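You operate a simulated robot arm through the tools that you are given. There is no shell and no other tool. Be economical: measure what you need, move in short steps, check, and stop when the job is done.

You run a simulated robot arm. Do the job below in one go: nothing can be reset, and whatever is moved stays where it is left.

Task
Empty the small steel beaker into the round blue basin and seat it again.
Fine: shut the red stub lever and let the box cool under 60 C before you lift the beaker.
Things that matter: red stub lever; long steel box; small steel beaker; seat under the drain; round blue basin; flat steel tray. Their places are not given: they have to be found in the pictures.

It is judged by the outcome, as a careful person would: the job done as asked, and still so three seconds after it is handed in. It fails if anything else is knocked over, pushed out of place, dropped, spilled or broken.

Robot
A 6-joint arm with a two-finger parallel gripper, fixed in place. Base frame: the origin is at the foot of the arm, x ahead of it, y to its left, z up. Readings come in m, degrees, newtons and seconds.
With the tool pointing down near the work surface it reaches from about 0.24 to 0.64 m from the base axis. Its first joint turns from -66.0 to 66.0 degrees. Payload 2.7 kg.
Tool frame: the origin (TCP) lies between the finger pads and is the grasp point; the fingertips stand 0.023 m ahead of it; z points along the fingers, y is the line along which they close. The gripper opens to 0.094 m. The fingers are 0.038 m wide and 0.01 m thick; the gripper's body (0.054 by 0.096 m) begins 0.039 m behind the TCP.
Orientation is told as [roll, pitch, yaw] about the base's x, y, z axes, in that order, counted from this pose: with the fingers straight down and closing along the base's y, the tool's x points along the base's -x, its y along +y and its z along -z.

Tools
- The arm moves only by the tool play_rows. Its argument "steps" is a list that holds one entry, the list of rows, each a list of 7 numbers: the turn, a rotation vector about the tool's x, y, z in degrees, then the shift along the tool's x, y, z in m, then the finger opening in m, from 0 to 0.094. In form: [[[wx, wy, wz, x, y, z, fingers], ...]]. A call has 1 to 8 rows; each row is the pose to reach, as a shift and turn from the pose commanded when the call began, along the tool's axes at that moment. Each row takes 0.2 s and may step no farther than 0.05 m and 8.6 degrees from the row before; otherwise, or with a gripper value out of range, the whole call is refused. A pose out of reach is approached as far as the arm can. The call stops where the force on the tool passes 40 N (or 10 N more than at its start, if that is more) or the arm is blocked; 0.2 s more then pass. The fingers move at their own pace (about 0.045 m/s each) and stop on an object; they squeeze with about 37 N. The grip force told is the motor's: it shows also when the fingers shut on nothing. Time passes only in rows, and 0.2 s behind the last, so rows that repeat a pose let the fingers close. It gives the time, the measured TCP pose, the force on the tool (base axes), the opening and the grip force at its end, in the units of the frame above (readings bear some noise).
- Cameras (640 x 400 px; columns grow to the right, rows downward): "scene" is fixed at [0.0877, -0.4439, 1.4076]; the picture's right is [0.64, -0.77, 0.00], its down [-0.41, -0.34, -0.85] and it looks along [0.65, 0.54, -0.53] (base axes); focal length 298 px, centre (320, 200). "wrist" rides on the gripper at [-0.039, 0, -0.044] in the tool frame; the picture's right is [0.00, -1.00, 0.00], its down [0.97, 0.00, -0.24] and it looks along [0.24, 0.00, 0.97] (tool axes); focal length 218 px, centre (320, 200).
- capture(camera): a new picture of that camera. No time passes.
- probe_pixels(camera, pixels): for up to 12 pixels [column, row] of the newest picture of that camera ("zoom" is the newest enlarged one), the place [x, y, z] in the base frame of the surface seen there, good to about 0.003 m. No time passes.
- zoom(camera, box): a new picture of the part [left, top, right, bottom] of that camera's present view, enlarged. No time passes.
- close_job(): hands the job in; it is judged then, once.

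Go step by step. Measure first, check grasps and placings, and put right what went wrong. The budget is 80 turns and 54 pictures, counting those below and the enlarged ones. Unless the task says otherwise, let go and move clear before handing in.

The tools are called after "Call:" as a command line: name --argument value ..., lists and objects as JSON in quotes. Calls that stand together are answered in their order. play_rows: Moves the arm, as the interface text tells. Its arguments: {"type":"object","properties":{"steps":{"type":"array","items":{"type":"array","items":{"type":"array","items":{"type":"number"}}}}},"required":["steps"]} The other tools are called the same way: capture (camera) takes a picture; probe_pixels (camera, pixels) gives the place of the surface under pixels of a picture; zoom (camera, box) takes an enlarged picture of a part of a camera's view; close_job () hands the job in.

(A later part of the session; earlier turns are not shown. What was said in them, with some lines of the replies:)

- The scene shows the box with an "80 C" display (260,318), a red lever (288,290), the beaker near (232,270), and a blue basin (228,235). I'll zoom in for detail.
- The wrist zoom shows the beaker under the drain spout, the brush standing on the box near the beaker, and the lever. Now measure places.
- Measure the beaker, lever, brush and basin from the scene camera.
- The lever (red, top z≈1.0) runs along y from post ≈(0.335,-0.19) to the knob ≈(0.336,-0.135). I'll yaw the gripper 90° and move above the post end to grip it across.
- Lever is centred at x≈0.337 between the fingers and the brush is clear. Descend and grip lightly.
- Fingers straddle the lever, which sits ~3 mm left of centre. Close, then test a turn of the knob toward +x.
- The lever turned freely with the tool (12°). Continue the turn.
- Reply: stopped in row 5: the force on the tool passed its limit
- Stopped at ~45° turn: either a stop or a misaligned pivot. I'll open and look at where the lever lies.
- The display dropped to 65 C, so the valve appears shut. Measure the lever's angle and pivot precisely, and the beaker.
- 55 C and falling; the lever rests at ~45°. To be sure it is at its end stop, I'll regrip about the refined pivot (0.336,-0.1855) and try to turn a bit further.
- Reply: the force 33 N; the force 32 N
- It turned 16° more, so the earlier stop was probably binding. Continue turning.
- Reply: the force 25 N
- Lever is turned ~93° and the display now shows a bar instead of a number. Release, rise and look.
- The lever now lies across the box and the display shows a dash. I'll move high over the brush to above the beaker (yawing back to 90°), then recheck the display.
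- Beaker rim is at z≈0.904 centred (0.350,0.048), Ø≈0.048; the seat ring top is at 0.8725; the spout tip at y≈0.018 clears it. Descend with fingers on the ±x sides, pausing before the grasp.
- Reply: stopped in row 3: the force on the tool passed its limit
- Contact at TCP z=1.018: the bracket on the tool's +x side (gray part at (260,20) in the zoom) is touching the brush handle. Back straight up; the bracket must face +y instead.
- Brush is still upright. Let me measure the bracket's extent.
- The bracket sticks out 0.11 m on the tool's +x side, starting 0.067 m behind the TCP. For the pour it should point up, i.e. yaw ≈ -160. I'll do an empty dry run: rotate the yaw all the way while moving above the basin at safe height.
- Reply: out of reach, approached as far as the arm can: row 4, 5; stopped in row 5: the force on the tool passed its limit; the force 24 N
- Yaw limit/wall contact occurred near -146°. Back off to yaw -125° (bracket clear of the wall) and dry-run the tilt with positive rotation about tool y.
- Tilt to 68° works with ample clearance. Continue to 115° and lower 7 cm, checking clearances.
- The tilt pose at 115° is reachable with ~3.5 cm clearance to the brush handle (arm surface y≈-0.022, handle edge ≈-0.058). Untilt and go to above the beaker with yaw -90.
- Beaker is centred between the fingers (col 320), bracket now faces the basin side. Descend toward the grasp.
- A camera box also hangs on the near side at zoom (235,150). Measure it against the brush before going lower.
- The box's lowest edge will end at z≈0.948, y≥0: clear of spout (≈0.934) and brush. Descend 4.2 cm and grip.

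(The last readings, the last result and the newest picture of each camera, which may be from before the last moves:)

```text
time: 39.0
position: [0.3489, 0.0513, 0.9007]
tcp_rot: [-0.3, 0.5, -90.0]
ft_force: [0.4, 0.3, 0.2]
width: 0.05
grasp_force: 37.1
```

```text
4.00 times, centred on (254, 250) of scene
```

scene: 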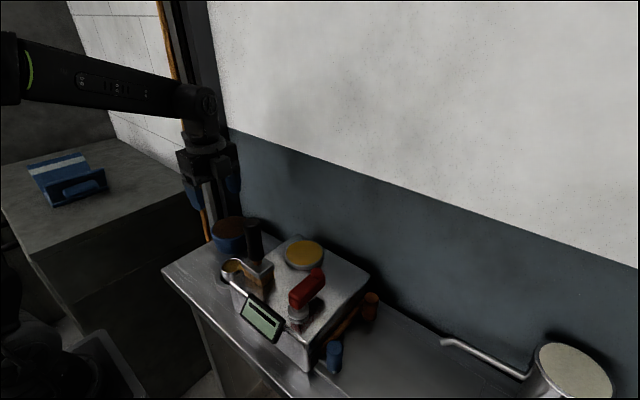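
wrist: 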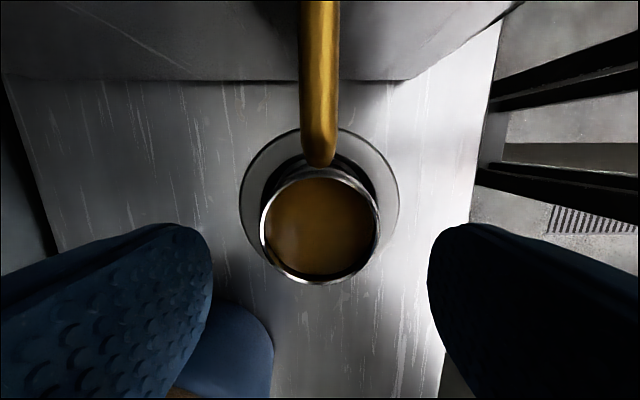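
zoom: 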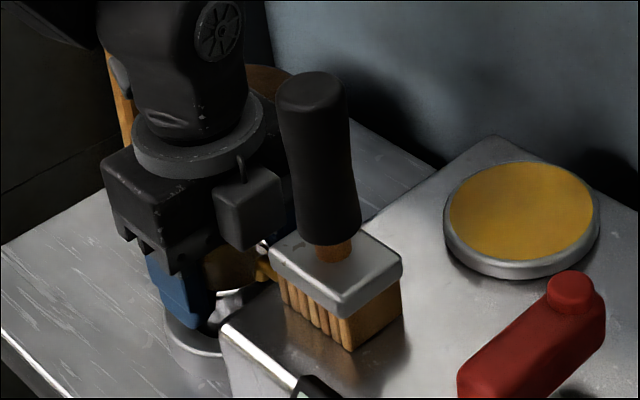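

Gripped (width 0.050, 37 N). Lift straight up slowly.

Call:
play_rows --steps '[[[0, 0, 0, 0, 0, -0.008, 0.04], [0, 0, 0, 0, 0, -0.02, 0.04], [0, 0, 0, 0.001, 0, -0.035, 0.04], [0, 0, 0, 0.002, 0, -0.05, 0.04], [0, 0, 0, 0.003, 0, -0.068, 0.04], [0, 0, 0, 0.003, 0, -0.085, 0.04], [0, 0, 0, 0.003, 0, -0.1, 0.04], [0, 0, 0, 0.003, 0, -0.11, 0.04]]]'

Call:
capture --camera "wrist"

Call:
zoom --camera "scene" --box '[158, 190, 318, 290]'

```text
time: 40.8
position: [0.3513, 0.053, 1.0112]
tcp_rot: [-0.2, 0.4, -90.1]
ft_force: [0.1, 0.0, -0.5]
width: 0.0504
grasp_force: 37.2
```

```text
14 pictures are left
```

wrist: 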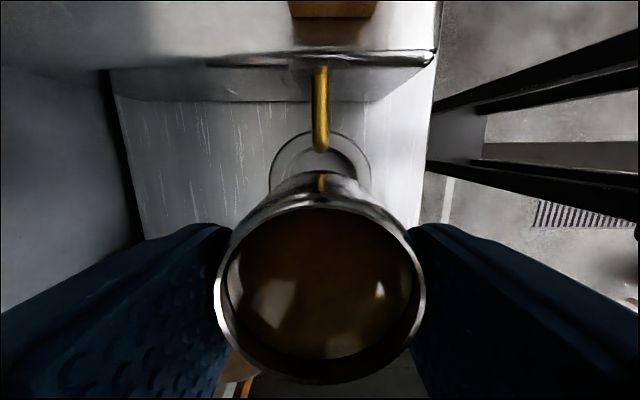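

```text
4.00 times, centred on (238, 240) of scene
```

zoom: 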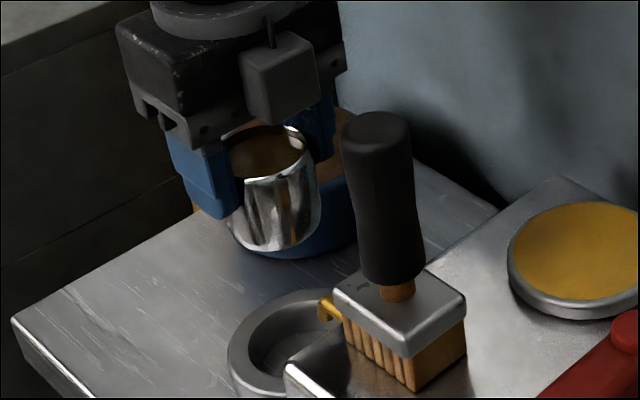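

Beaker is up and level, seat empty. Carry it gently over the basin while yawing to -125°.

Call:
play_rows --steps '[[[0, 0, 2, 0.006, 0.005, -0.003, 0.04], [0, 0, 7, 0.02, 0.017, -0.006, 0.04], [0, 0, 12, 0.038, 0.032, -0.01, 0.04], [0, 0, 18, 0.058, 0.048, -0.01, 0.04], [0, 0, 24, 0.078, 0.064, -0.01, 0.04], [0, 0, 30, 0.096, 0.079, -0.01, 0.04], [0, 0, 34, 0.11, 0.09, -0.01, 0.04], [0, 0, 35, 0.115, 0.094, -0.01, 0.04]]]'

Call:
zoom --camera "scene" --box '[158, 170, 318, 270]'

```text
time: 42.5
position: [0.4449, 0.1692, 1.0219]
tcp_rot: [-0.4, 0.2, -125.2]
ft_force: [0.0, -0.8, -2.0]
width: 0.0503
grasp_force: 36.9
```

```text
4.00 times, centred on (238, 220) of scene
```

zoom: 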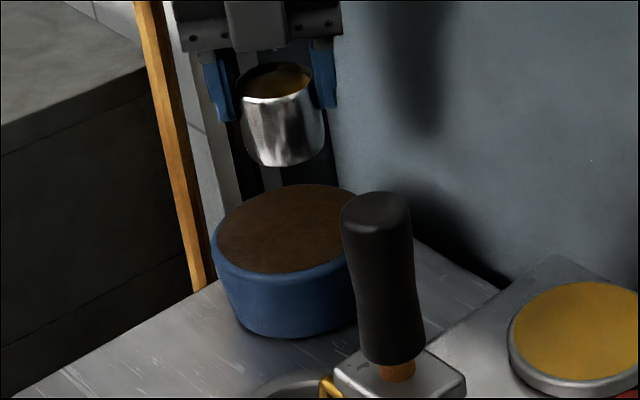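

The beaker hangs over the basin's centre. Lower 2 cm and begin a slow tilt.

Call:
play_rows --steps '[[[0, 2, 0, 0, 0, 0.007, 0.04], [0, 6, 0, 0, 0, 0.014, 0.04], [0, 10, 0, 0, 0, 0.02, 0.04], [0, 15, 0, 0, 0, 0.02, 0.04], [0, 20, 0, 0, 0, 0.02, 0.04], [0, 25, 0, 0, 0, 0.02, 0.04], [0, 30, 0, 0, 0, 0.02, 0.04], [0, 34, 0, 0, 0, 0.02, 0.04]]]'

Call:
zoom --camera "scene" --box '[158, 170, 318, 270]'

```text
time: 44.4
position: [0.4454, 0.1689, 1.0013]
tcp_rot: [-0.5, 34.3, -125.4]
ft_force: [0.0, 0.9, -1.8]
width: 0.0501
grasp_force: 36.4
```

```text
4.00 times, centred on (238, 220) of scene
```

zoom: 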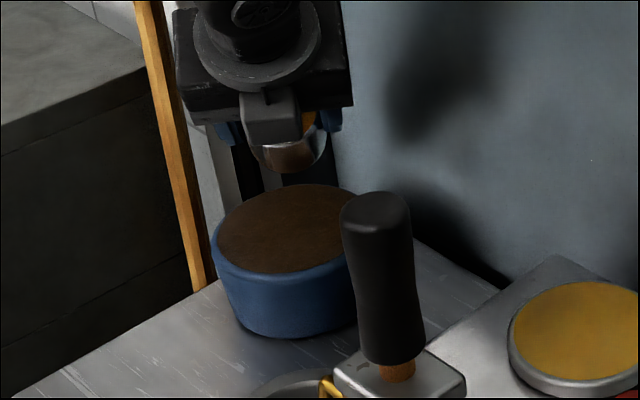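

No spill visible; continue tilting to ~80° with a slight rise.

Call:
play_rows --steps '[[[0, 5, 0, 0, 0, 0, 0.04], [0, 10, 0, 0.001, 0, -0.002, 0.04], [0, 16, 0, 0.003, 0, -0.005, 0.04], [0, 22, 0, 0.006, 0, -0.009, 0.04], [0, 28, 0, 0.009, 0, -0.013, 0.04], [0, 34, 0, 0.012, 0, -0.017, 0.04], [0, 40, 0, 0.015, 0, -0.022, 0.04], [0, 46, 0, 0.017, 0, -0.025, 0.04]]]'

Call:
zoom --camera "scene" --box '[158, 170, 318, 270]'

```text
time: 46.1
position: [0.444, 0.1684, 1.0331]
tcp_rot: [-2.2, 80.3, -127.3]
ft_force: [-0.1, 0.9, -1.3]
width: 0.0501
grasp_force: 36.6
```

```text
4.00 times, centred on (238, 220) of scene
```

zoom: 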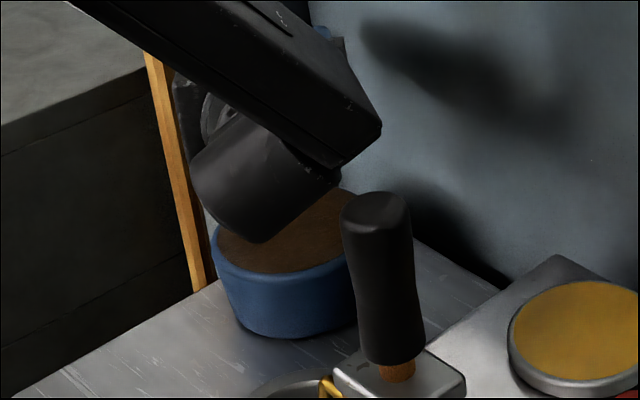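

Weight reading fell as the liquid ran out. Tilt on to ~115° and hold.

Call:
play_rows --steps '[[[0, 6, 0, 0.005, 0, -0.001, 0.04], [0, 12, 0, 0.01, 0, -0.002, 0.04], [0, 18, 0, 0.015, 0, -0.003, 0.04], [0, 24, 0, 0.02, 0, -0.004, 0.04], [0, 30, 0, 0.025, 0, -0.005, 0.04], [0, 35, 0, 0.027, 0, -0.005, 0.04], [0, 35, 0, 0.027, 0, -0.005, 0.04], [0, 35, 0, 0.027, 0, -0.005, 0.04]]]'

Call:
play_rows --steps '[[[0, 0, 0, 0, 0, 0, 0.04], [0, 0, 0, 0, 0, 0, 0.04], [0, 0, 0, 0, 0, 0, 0.04], [0, 0, 0, 0, 0, 0, 0.04], [0, 0, 0, 0, 0, 0, 0.04], [0, 0, 0, 0, 0, 0, 0.04], [0, 0, 0, 0, 0, 0, 0.04], [0, 0, 0, 0, 0, 0, 0.04]]]'

Call:
capture --camera "wrist"

```text
time: 48.0
position: [0.4449, 0.1692, 1.0605]
tcp_rot: [-179.1, 64.7, 55.7]
ft_force: [-0.3, 0.7, -1.6]
width: 0.0504
grasp_force: 37.2
```

```text
time: 49.8
position: [0.4443, 0.1677, 1.0598]
tcp_rot: [-179.1, 64.8, 55.6]
ft_force: [0.6, -0.2, -0.8]
width: 0.05
grasp_force: 36.6
```

```text
9 pictures are left
```

wrist: 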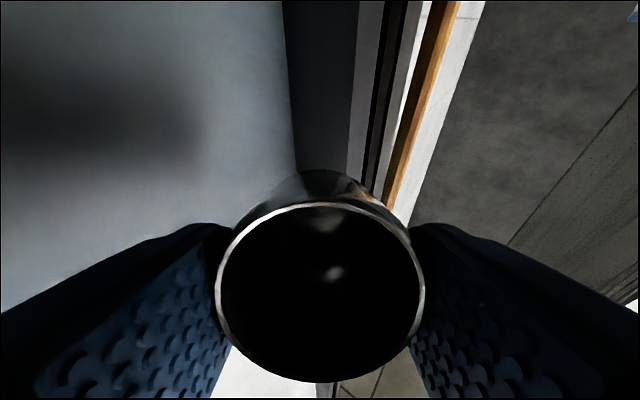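

The beaker is empty (dark inside). Untilt in place and return over the seat with yaw -90.

Call:
play_rows --steps '[[[0, -8, 0, 0, 0, 0, 0.04], [0, -16, 0, 0, 0, 0, 0.04], [0, -24, 0, 0, 0, 0, 0.04], [0, -32, 0, 0, 0, 0, 0.04], [0, -40, 0, 0, 0, 0, 0.04], [0, -48, 0, 0, 0, 0, 0.04], [0, -56, 0, 0, 0, 0, 0.04], [0, -60, 0, 0, 0, 0, 0.04]]]'

Call:
play_rows --steps '[[[0, -8, 0, 0, 0, 0, 0.04], [0, -16, 0, 0, 0, 0, 0.04], [0, -24, 0, 0, 0, 0, 0.04], [0, -32, 0, 0, 0, 0, 0.04], [0, -40, 0, 0, 0, 0, 0.04], [0, -48, 0, 0, 0, 0, 0.04], [0, -55, 0, 0, 0, 0, 0.04], [0, -55, 0, 0, 0, 0, 0.04]]]'

```text
time: 51.5
position: [0.4461, 0.1675, 1.0599]
tcp_rot: [-0.7, 55.3, -125.6]
ft_force: [0.4, -0.4, -1.5]
width: 0.0501
grasp_force: 37.4
```

```text
time: 53.4
position: [0.4441, 0.1689, 1.0605]
tcp_rot: [-0.4, 0.2, -125.2]
ft_force: [0.2, 0.1, -0.4]
width: 0.0505
grasp_force: 36.6
```

Call:
play_rows --steps '[[[0, 0, -5, -0.02, -0.0015, 0, 0.04], [0, 0, -10, -0.045, -0.0035, 0, 0.04], [0, 0, -17, -0.075, -0.006, 0, 0.04], [0, 0, -24, -0.105, -0.008, 0, 0.04], [0, 0, -30, -0.13, -0.01, 0, 0.04], [0, 0, -35, -0.1491, -0.0115, 0, 0.04], [0, 0, -35, -0.1491, -0.0115, 0, 0.04]]]'

Call:
zoom --camera "scene" --box '[158, 190, 318, 290]'

```text
time: 55.0
position: [0.3494, 0.0522, 1.0598]
tcp_rot: [-0.1, 0.4, -90.1]
ft_force: [-0.6, 0.4, -1.1]
width: 0.0503
grasp_force: 37.3
```

```text
4.00 times, centred on (238, 240) of scene
```

zoom: 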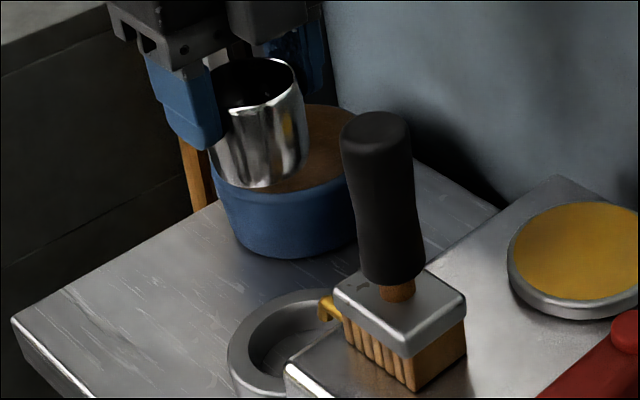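

No spill on the table. Lower straight down over the seat at the original grasp coordinates.

Call:
play_rows --steps '[[[0, 0, 0, 0, 0, 0.035, 0.04], [0, 0, 0, 0, 0, 0.07, 0.04], [0, 0, 0, -0.0005, 0, 0.1, 0.04], [0, 0, 0, -0.0005, 0, 0.12, 0.04], [0, 0, 0, -0.0005, 0, 0.135, 0.04], [0, 0, 0, -0.0005, 0, 0.147, 0.04], [0, 0, 0, -0.0005, 0, 0.155, 0.04], [0, 0, 0, -0.0005, 0, 0.159, 0.04]]]'

Call:
zoom --camera "scene" --box '[174, 210, 302, 290]'

```text
time: 56.8
position: [0.3483, 0.0539, 0.9024]
tcp_rot: [-0.2, 0.4, -90.2]
ft_force: [-10.5, -0.8, 30.4]
width: 0.0504
grasp_force: 36.9
```

```text
5.00 times, centred on (238, 250) of scene
```

zoom: 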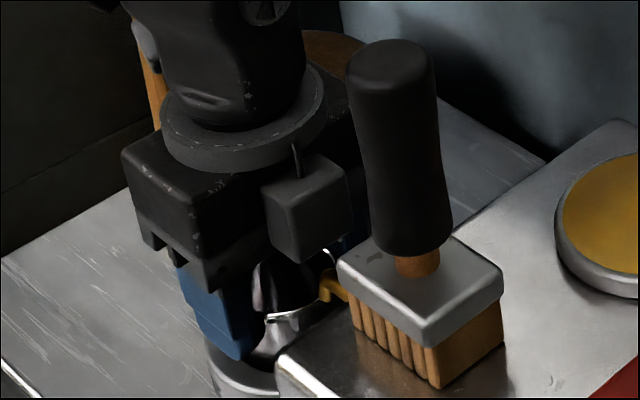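

Bottomed out at z=0.902 (grasp was 0.901) with 30 N: seated. Ease up slightly, release and rise.

Call:
play_rows --steps '[[[0, 0, 0, 0, 0, -0.001, 0.045], [0, 0, 0, 0, 0, -0.001, 0.055], [0, 0, 0, 0, 0, -0.001, 0.072], [0, 0, 0, 0, 0, -0.001, 0.072], [0, 0, 0, 0, 0, -0.001, 0.072]]]'

Call:
play_rows --steps '[[[0, 0, 0, 0, 0, -0.02, 0.072], [0, 0, 0, 0, 0, -0.05, 0.072], [0, 0, 0, 0, 0, -0.09, 0.072], [0, 0, 0, 0, 0, -0.13, 0.072], [0, 0, 0, 0, 0, -0.17, 0.072], [0, 0, 0, 0, 0, -0.21, 0.072]]]'

Call:
capture --camera "wrist"

Call:
zoom --camera "scene" --box '[158, 200, 350, 320]'

```text
time: 58.0
position: [0.3491, 0.0542, 0.8997]
tcp_rot: [-0.2, 0.4, -90.1]
ft_force: [-0.8, 0.7, 0.5]
width: 0.0719
grasp_force: 0.1
```

```text
time: 59.4
position: [0.3515, 0.0515, 1.1116]
tcp_rot: [-0.1, 0.4, -90.3]
ft_force: [0.2, -0.9, 0.3]
width: 0.072
grasp_force: 0.1
```

```text
6 pictures are left
```

wrist: 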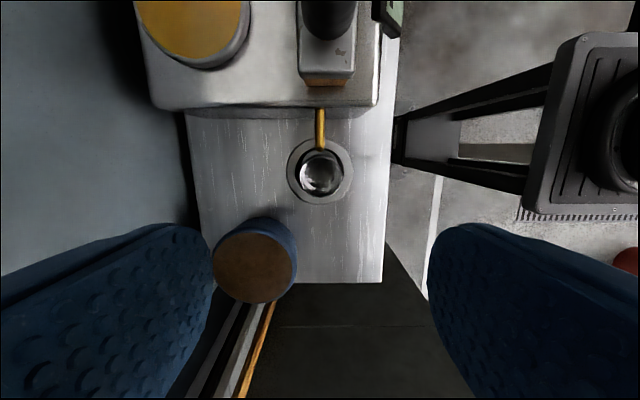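

```text
3.33 times, centred on (254, 260) of scene
```

zoom: 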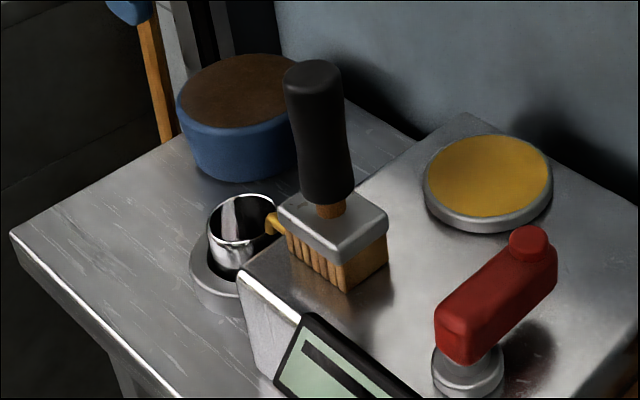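

Beaker looks seated, empty and upright; I'll verify the rim height and level by probing.

Call:
zoom --camera "wrist" --box '[272, 130, 368, 210]'

Call:
probe_pixels --camera "wrist" --pixels '[[320, 152], [298, 175], [342, 175], [320, 195], [320, 174], [289, 172], [351, 172], [320, 145]]'

```text
5.00 times, centred on (320, 170) of wrist
```

zoom: 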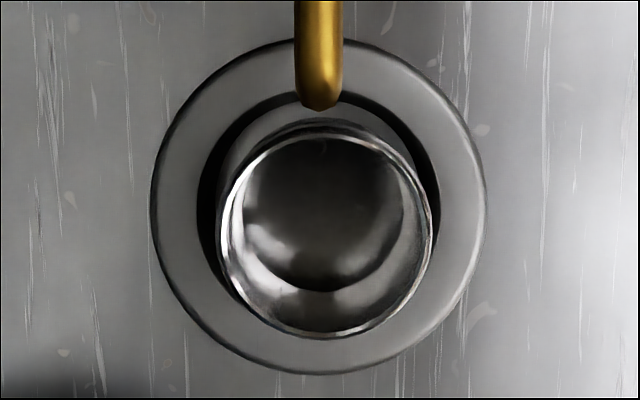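

```text
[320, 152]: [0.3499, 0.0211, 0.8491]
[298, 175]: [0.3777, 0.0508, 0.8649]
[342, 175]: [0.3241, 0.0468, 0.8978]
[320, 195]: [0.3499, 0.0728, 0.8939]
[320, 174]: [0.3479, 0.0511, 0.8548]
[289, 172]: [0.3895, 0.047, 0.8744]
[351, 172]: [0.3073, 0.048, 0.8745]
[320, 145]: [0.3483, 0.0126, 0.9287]
```

Beaker bottom sits at z≈0.855, inside the ring, level and empty; the lever is shut, the brush is standing, and the arm is clear. Handing in.

Call:
close_job

```text
The job is handed in.
```

The small steel beaker is emptied into the round blue basin and back upright in its seat under the drain, with no spill visible on the bench.

- **Lever and cooling:** I turned the red stub lever about 90° before lifting. The box's display fell from 80 C to 55 C. It then changed to a bar instead of a number, so 55 C is the last reading I have; the lift came about 29 seconds later.
- **Contacts:** While I was finding a way down to the beaker, the gripper's camera bracket pressed briefly on the brush handle. It then touched what I think was the wall. The brush stayed standing, and I saw nothing else moved.
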